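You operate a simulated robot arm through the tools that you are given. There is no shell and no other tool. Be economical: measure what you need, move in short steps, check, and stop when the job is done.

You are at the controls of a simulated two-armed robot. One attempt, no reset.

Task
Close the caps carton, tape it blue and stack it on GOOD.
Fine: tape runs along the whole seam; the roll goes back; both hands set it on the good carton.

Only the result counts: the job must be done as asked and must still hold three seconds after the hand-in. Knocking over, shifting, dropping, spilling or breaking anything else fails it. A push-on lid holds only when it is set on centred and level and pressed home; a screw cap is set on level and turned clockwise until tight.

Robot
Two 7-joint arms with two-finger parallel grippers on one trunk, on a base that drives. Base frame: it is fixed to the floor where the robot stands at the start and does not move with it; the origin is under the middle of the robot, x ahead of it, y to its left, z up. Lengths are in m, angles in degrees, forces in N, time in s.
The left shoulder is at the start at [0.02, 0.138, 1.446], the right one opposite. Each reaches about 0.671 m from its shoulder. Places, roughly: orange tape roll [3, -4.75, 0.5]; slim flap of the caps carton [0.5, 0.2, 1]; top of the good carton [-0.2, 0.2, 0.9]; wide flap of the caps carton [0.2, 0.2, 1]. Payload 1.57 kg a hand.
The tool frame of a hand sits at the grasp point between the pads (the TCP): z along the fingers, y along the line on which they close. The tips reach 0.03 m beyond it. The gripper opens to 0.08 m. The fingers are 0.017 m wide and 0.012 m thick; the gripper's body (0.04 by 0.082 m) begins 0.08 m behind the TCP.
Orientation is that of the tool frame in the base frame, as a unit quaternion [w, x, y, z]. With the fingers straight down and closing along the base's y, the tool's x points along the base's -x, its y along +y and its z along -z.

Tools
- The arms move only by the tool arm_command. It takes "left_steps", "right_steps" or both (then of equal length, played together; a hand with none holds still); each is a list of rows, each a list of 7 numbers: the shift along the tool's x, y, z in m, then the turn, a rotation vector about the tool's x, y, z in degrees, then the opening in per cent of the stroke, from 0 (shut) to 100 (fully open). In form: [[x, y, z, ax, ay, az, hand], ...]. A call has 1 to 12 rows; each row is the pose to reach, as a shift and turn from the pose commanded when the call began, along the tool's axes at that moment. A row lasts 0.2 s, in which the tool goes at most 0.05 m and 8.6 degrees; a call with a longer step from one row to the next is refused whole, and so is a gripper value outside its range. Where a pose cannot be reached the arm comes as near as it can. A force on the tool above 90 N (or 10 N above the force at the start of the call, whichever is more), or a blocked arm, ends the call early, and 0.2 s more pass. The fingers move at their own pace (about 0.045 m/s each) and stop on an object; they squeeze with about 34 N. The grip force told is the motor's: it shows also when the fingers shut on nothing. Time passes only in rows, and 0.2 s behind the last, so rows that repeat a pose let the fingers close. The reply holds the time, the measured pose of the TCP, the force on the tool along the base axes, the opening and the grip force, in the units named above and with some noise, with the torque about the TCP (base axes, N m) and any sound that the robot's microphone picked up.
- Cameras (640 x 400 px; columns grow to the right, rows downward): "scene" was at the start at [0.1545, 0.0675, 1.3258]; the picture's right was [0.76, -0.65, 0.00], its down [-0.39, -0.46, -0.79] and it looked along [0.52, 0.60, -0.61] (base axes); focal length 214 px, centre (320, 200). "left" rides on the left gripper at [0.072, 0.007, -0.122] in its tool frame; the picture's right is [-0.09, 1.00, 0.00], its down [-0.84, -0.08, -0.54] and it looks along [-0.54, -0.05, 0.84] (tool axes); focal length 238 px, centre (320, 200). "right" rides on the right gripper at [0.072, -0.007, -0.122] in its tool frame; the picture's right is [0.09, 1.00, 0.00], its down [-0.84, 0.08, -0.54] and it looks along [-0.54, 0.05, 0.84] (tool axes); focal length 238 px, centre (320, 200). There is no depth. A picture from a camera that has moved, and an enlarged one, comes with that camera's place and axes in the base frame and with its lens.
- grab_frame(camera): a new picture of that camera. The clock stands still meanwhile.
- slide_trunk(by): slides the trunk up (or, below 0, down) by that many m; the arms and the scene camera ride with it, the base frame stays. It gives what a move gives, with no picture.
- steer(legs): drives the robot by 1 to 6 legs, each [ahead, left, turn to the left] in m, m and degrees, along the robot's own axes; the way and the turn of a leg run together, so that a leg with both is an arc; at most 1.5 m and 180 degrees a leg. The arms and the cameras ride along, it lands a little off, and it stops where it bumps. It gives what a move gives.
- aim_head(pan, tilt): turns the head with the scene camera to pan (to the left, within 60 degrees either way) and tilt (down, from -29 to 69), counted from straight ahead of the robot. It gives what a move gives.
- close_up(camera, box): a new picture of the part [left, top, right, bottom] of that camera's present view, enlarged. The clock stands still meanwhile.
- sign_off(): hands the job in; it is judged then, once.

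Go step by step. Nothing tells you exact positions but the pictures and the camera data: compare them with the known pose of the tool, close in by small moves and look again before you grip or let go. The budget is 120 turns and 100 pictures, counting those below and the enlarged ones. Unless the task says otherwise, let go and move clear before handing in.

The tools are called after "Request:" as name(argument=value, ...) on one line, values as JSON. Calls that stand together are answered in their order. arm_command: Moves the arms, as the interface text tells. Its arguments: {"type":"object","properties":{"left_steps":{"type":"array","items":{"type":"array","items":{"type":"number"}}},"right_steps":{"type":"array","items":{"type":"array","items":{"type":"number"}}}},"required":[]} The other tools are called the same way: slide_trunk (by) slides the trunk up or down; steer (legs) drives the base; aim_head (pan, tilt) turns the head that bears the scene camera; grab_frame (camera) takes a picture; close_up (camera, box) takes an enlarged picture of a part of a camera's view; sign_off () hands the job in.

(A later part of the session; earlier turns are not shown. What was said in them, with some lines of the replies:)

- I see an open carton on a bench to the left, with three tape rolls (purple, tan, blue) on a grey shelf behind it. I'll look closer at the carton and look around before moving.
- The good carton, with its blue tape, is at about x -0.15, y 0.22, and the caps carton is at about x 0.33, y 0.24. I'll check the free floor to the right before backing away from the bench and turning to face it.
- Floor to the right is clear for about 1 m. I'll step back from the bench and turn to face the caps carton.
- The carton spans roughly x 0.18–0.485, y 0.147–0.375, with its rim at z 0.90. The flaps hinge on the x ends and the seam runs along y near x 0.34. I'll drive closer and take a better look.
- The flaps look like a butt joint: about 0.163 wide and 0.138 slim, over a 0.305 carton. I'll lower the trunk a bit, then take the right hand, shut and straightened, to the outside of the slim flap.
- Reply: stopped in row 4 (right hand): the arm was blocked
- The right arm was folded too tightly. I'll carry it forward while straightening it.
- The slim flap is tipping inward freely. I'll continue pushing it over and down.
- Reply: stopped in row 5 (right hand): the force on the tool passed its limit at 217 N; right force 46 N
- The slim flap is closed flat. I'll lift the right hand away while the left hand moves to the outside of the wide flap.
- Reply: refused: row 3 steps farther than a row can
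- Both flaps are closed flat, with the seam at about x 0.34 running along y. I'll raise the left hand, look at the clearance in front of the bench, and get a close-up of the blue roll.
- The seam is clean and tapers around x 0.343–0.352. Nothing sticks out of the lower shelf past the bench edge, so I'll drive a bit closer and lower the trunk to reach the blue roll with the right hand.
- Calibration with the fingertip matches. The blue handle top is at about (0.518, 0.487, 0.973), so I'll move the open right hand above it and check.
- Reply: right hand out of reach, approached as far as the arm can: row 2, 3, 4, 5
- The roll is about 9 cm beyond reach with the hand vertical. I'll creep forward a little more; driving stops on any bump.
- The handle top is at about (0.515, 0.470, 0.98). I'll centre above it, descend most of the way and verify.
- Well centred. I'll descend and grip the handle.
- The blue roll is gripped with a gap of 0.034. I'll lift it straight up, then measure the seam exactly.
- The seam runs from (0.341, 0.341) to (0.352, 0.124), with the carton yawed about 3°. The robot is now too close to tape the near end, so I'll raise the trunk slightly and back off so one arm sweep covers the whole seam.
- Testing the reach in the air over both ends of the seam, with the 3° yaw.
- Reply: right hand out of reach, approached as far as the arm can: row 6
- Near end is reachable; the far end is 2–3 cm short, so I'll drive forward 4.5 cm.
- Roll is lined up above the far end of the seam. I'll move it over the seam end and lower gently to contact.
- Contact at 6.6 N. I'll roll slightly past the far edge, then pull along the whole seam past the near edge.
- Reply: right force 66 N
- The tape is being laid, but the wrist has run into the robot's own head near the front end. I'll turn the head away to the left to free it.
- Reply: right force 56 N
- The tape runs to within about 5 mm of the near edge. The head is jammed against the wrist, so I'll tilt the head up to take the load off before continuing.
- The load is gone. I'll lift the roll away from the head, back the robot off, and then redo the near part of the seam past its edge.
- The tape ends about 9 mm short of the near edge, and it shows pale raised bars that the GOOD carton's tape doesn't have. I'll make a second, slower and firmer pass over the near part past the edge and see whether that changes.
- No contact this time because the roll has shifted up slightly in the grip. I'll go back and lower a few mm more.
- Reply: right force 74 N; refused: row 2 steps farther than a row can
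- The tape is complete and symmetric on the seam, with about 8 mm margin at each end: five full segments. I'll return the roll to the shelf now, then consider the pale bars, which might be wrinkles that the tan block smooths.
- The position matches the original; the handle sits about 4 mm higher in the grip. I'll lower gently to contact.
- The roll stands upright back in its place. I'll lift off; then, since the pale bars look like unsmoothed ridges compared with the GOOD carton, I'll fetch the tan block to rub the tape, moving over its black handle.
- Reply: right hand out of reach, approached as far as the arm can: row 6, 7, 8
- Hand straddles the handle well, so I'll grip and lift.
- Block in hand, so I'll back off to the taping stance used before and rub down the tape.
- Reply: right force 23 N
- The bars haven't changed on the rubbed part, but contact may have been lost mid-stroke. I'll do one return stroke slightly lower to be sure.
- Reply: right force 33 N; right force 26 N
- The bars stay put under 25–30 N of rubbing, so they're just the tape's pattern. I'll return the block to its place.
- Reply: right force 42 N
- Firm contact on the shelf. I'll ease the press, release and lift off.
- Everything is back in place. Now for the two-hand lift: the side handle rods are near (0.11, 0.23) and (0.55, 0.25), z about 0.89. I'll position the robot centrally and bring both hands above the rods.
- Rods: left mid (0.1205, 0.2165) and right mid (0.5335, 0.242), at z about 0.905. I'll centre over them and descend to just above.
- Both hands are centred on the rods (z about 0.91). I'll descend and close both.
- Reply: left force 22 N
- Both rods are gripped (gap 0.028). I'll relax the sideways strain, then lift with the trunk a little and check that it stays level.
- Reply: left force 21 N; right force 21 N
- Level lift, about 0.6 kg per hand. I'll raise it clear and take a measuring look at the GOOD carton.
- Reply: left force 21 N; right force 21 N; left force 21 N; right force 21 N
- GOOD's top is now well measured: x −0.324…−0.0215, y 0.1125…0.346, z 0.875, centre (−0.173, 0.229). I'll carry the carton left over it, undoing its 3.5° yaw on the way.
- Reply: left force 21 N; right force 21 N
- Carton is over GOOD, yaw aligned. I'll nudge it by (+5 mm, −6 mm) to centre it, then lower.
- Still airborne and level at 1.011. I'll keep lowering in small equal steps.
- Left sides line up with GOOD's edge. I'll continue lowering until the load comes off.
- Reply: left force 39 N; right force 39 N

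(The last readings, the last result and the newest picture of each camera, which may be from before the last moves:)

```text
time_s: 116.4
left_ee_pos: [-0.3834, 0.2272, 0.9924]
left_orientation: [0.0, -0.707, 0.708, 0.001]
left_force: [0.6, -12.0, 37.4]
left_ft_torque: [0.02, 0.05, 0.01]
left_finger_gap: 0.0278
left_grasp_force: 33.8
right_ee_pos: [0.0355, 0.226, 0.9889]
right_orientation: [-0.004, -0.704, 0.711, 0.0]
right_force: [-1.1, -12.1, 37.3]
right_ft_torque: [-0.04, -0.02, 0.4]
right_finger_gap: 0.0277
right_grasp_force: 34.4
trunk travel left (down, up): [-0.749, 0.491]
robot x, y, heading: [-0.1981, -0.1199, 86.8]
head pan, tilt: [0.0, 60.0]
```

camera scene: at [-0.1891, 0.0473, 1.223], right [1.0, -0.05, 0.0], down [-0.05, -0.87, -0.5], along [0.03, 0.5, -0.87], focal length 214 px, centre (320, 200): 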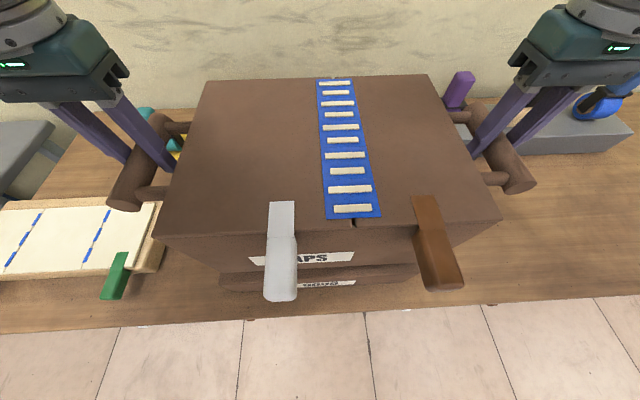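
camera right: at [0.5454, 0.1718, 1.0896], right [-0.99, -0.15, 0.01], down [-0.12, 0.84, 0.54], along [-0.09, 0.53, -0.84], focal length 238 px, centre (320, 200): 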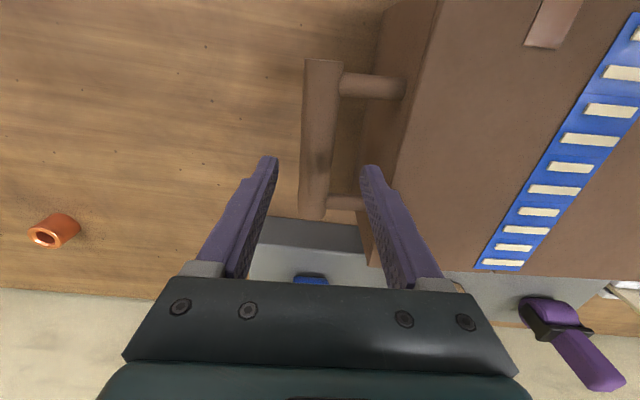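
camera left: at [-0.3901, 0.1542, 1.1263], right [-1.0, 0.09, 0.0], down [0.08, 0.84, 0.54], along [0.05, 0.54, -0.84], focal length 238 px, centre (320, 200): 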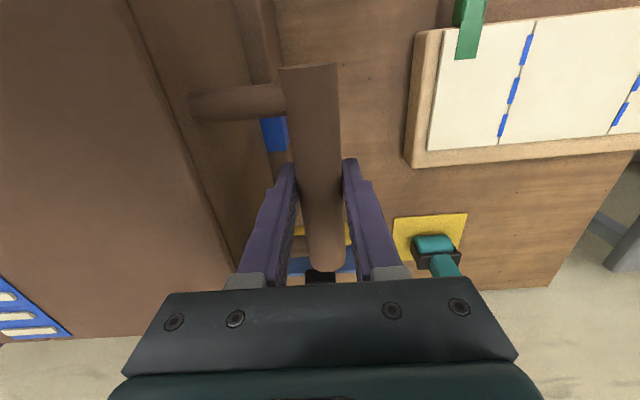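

Seated on GOOD. I'll relieve the press and check.

Request:
arm_command(left_steps=[[0, 0, -0.0015, 0, 0, 0, 0], [0, 0, -0.0025, 0, 0, 0, 0], [0, 0, -0.0025, 0, 0, 0, 0]], right_steps=[[0, 0, -0.0015, 0, 0, 0, 0], [0, 0, -0.0025, 0, 0, 0, 0], [0, 0, -0.0025, 0, 0, 0, 0]])

Request:
grab_frame(camera="left")

Request:
grab_frame(camera="right")

```text
time_s: 117.2
left_ee_pos: [-0.3821, 0.2264, 0.9915]
left_orientation: [0.0, -0.706, 0.708, 0.0]
left_force: [4.6, 3.3, 4.2]
left_ft_torque: [-0.23, -0.26, -0.33]
left_finger_gap: 0.0275
left_grasp_force: 33.9
right_ee_pos: [0.0344, 0.2262, 0.9901]
right_orientation: [-0.005, -0.704, 0.71, 0.0]
right_force: [-4.4, 1.2, -4.5]
right_ft_torque: [0.93, 0.0, -0.03]
right_finger_gap: 0.0277
right_grasp_force: 34.2
trunk travel left (down, up): [-0.749, 0.491]
robot x, y, heading: [-0.1988, -0.1189, 86.8]
head pan, tilt: [0.0, 60.0]
```

```text
19 pictures are left
camera left: at [-0.3903, 0.1558, 1.113], right [-1.0, 0.1, 0.0], down [0.08, 0.84, 0.54], along [0.05, 0.54, -0.84], focal length 238 px, centre (320, 200)
```

left: 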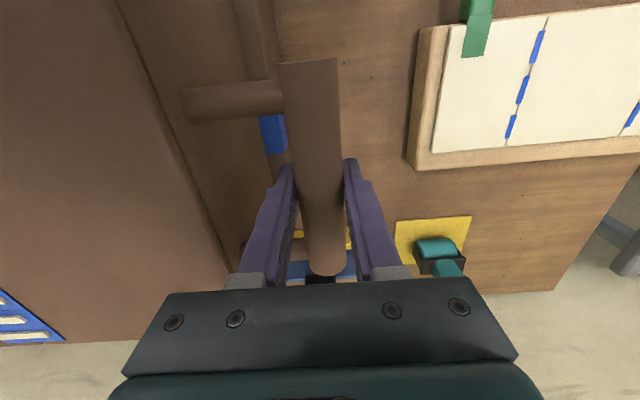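

```text
18 pictures are left
camera right: at [0.0411, 0.1545, 1.1118], right [-1.0, -0.08, 0.01], down [-0.07, 0.84, 0.54], along [-0.05, 0.53, -0.84], focal length 238 px, centre (320, 200)
```

right: 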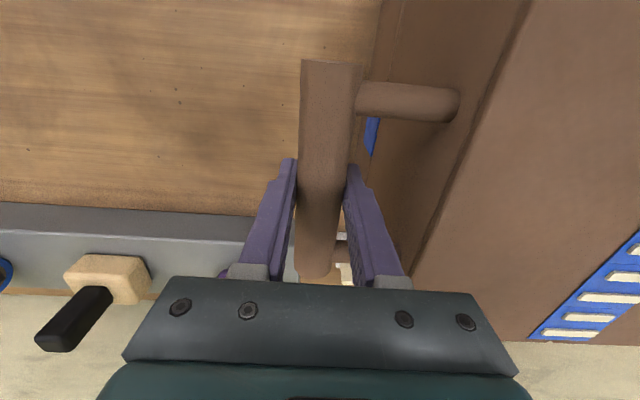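

Aligned on both sides and supported. I'll open both hands together, then rise straight up.

Request:
arm_command(left_steps=[[0, 0, 0, 0, 0, 0, 45], [0, 0, 0, 0, 0, 0, 70], [0, 0, 0, 0, 0, 0, 70], [0, 0, 0, 0, 0, 0, 70], [0, 0, -0.02, 0, 0, 0, 70], [0, 0, -0.05, 0, 0, 0, 70], [0, 0, -0.09, 0, 0, 0, 70], [0, 0, -0.13, 0, 0, 0, 70]], right_steps=[[0, 0, 0.001, 0, 0, 0, 45], [0, 0, 0.001, 0, 0, 0, 70], [0, 0, 0.001, 0, 0, 0, 70], [0, 0, 0.001, 0, 0, 0, 70], [0, 0, -0.02, 0, 0, 0, 70], [0, 0, -0.05, 0, 0, 0, 70], [0, 0, -0.09, 0, 0, 0, 70], [0, 0, -0.13, 0, 0, 0, 70]])

Request:
grab_frame(camera="scene")

```text
time_s: 119.0
left_ee_pos: [-0.3847, 0.2252, 1.1238]
left_orientation: [-0.002, -0.706, 0.708, 0.0]
left_force: [0.0, 0.1, -0.1]
left_ft_torque: [-0.01, 0.03, 0.0]
left_finger_gap: 0.0559
left_grasp_force: 0.0
right_ee_pos: [0.0353, 0.2251, 1.1202]
right_orientation: [-0.005, -0.704, 0.711, 0.0]
right_force: [0.7, 0.0, 0.3]
right_ft_torque: [0.0, 0.01, -0.03]
right_finger_gap: 0.0562
right_grasp_force: 0.0
trunk travel left (down, up): [-0.749, 0.491]
robot x, y, heading: [-0.1967, -0.1216, 86.8]
head pan, tilt: [0.0, 60.0]
```

```text
17 pictures are left
camera scene: at [-0.1891, 0.0478, 1.2231], right [1.0, -0.05, 0.0], down [-0.05, -0.86, -0.5], along [0.03, 0.5, -0.87], focal length 214 px, centre (320, 200)
```

scene: 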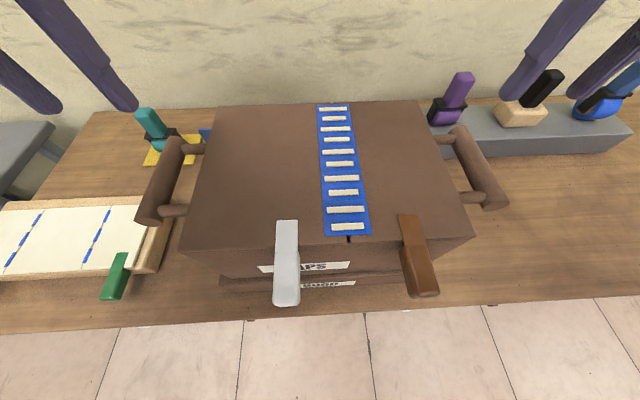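

Released and stable. I'll back away and check the whole scene.

Request:
steer(legs=[[-0.3, 0, 0]])

Request:
aim_head(pan=0, tilt=40)

Request:
grab_frame(camera="scene")

Request:
close_up(camera="scene", box=[200, 120, 480, 290])

Request:
close_up(camera="scene", box=[80, 130, 260, 270])

```text
time_s: 121.1
left_ee_pos: [-0.4003, -0.0693, 1.1226]
left_orientation: [-0.002, -0.706, 0.708, 0.001]
left_force: [0.2, 0.7, 0.0]
left_ft_torque: [0.0, 0.0, 0.01]
left_finger_gap: 0.0559
left_grasp_force: 0.0
right_ee_pos: [0.0209, -0.0718, 1.1208]
right_orientation: [-0.005, -0.703, 0.711, 0.0]
right_force: [0.7, -0.3, 0.4]
right_ft_torque: [-0.03, 0.01, 0.02]
right_finger_gap: 0.056
right_grasp_force: 0.1
trunk travel left (down, up): [-0.749, 0.491]
robot x, y, heading: [-0.2119, -0.4122, 86.6]
head pan, tilt: [0.0, 60.0]
```

```text
time_s: 121.9
left_ee_pos: [-0.3991, -0.0685, 1.1223]
left_orientation: [-0.002, -0.705, 0.709, 0.0]
left_force: [0.1, 0.3, -0.5]
left_ft_torque: [-0.04, -0.01, 0.01]
left_finger_gap: 0.0559
left_grasp_force: 0.0
right_ee_pos: [0.0211, -0.0707, 1.1207]
right_orientation: [-0.005, -0.703, 0.712, 0.0]
right_force: [0.1, 0.4, -0.8]
right_ft_torque: [0.02, 0.01, -0.02]
right_finger_gap: 0.056
right_grasp_force: 0.1
trunk travel left (down, up): [-0.749, 0.491]
robot x, y, heading: [-0.2133, -0.4132, 86.6]
head pan, tilt: [0.0, 40.0]
```

```text
16 pictures are left
camera scene: at [-0.204, -0.2293, 1.2499], right [1.0, -0.06, 0.0], down [-0.04, -0.64, -0.77], along [0.04, 0.76, -0.64], focal length 214 px, centre (320, 200)
```

scene: 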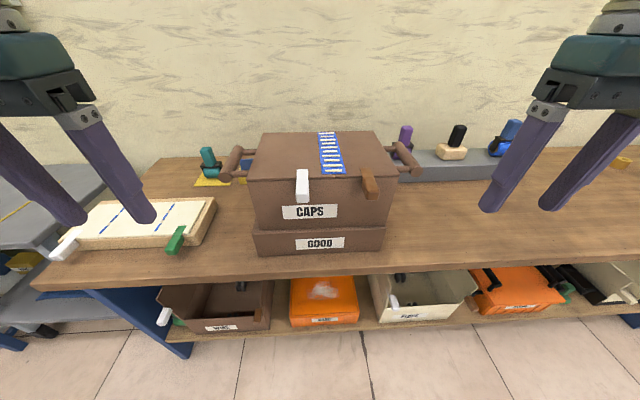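

```text
2.29 times, centred on (340, 205) of scene
camera zoom: at [-0.204, -0.2293, 1.2499], right [1.0, -0.06, 0.0], down [-0.04, -0.64, -0.77], along [0.04, 0.76, -0.64], focal length 490 px, centre (274, 189)
```

zoom: 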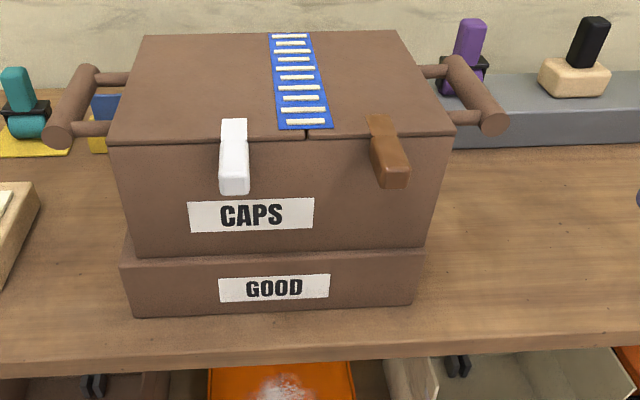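

```text
2.86 times, centred on (170, 200) of scene
camera zoom: at [-0.204, -0.2293, 1.2499], right [1.0, -0.06, 0.0], down [-0.04, -0.64, -0.77], along [0.04, 0.76, -0.64], focal length 613 px, centre (749, 200)
```

zoom: 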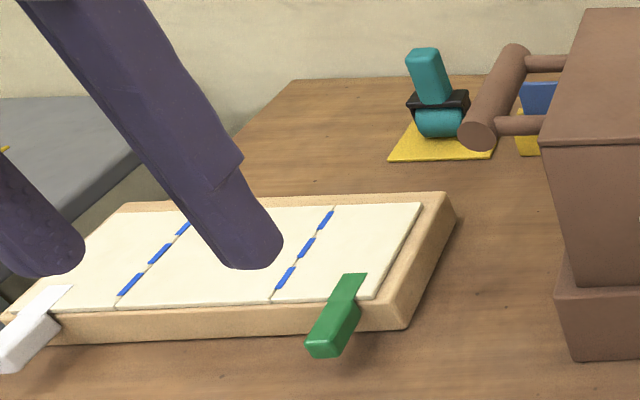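

The carton is closed, taped blue along the seam and sitting squarely on GOOD. The roll and block are back on the shelf, and both hands are clear, so I'm handing in.

Request:
sign_off()

```text
The job is handed in.
```

I closed the CAPS carton, taped it blue along the seam, put the roll back on its shelf and set the carton on GOOD with both hands. The result hasn't been reported back to me.

- **Tape ends:** The tape stops about 8 mm short of the carton edge at each end. A second pass over the near end didn't make it any longer.
- **Tape pattern:** The tape shows pale bars that GOOD's tape doesn't have. Rolling it again and rubbing it with the tan block didn't change them, so I took them to be the tape's print.
- **Tan block:** I borrowed it from the shelf for the rubbing and put it back as close to its spot as I could judge.
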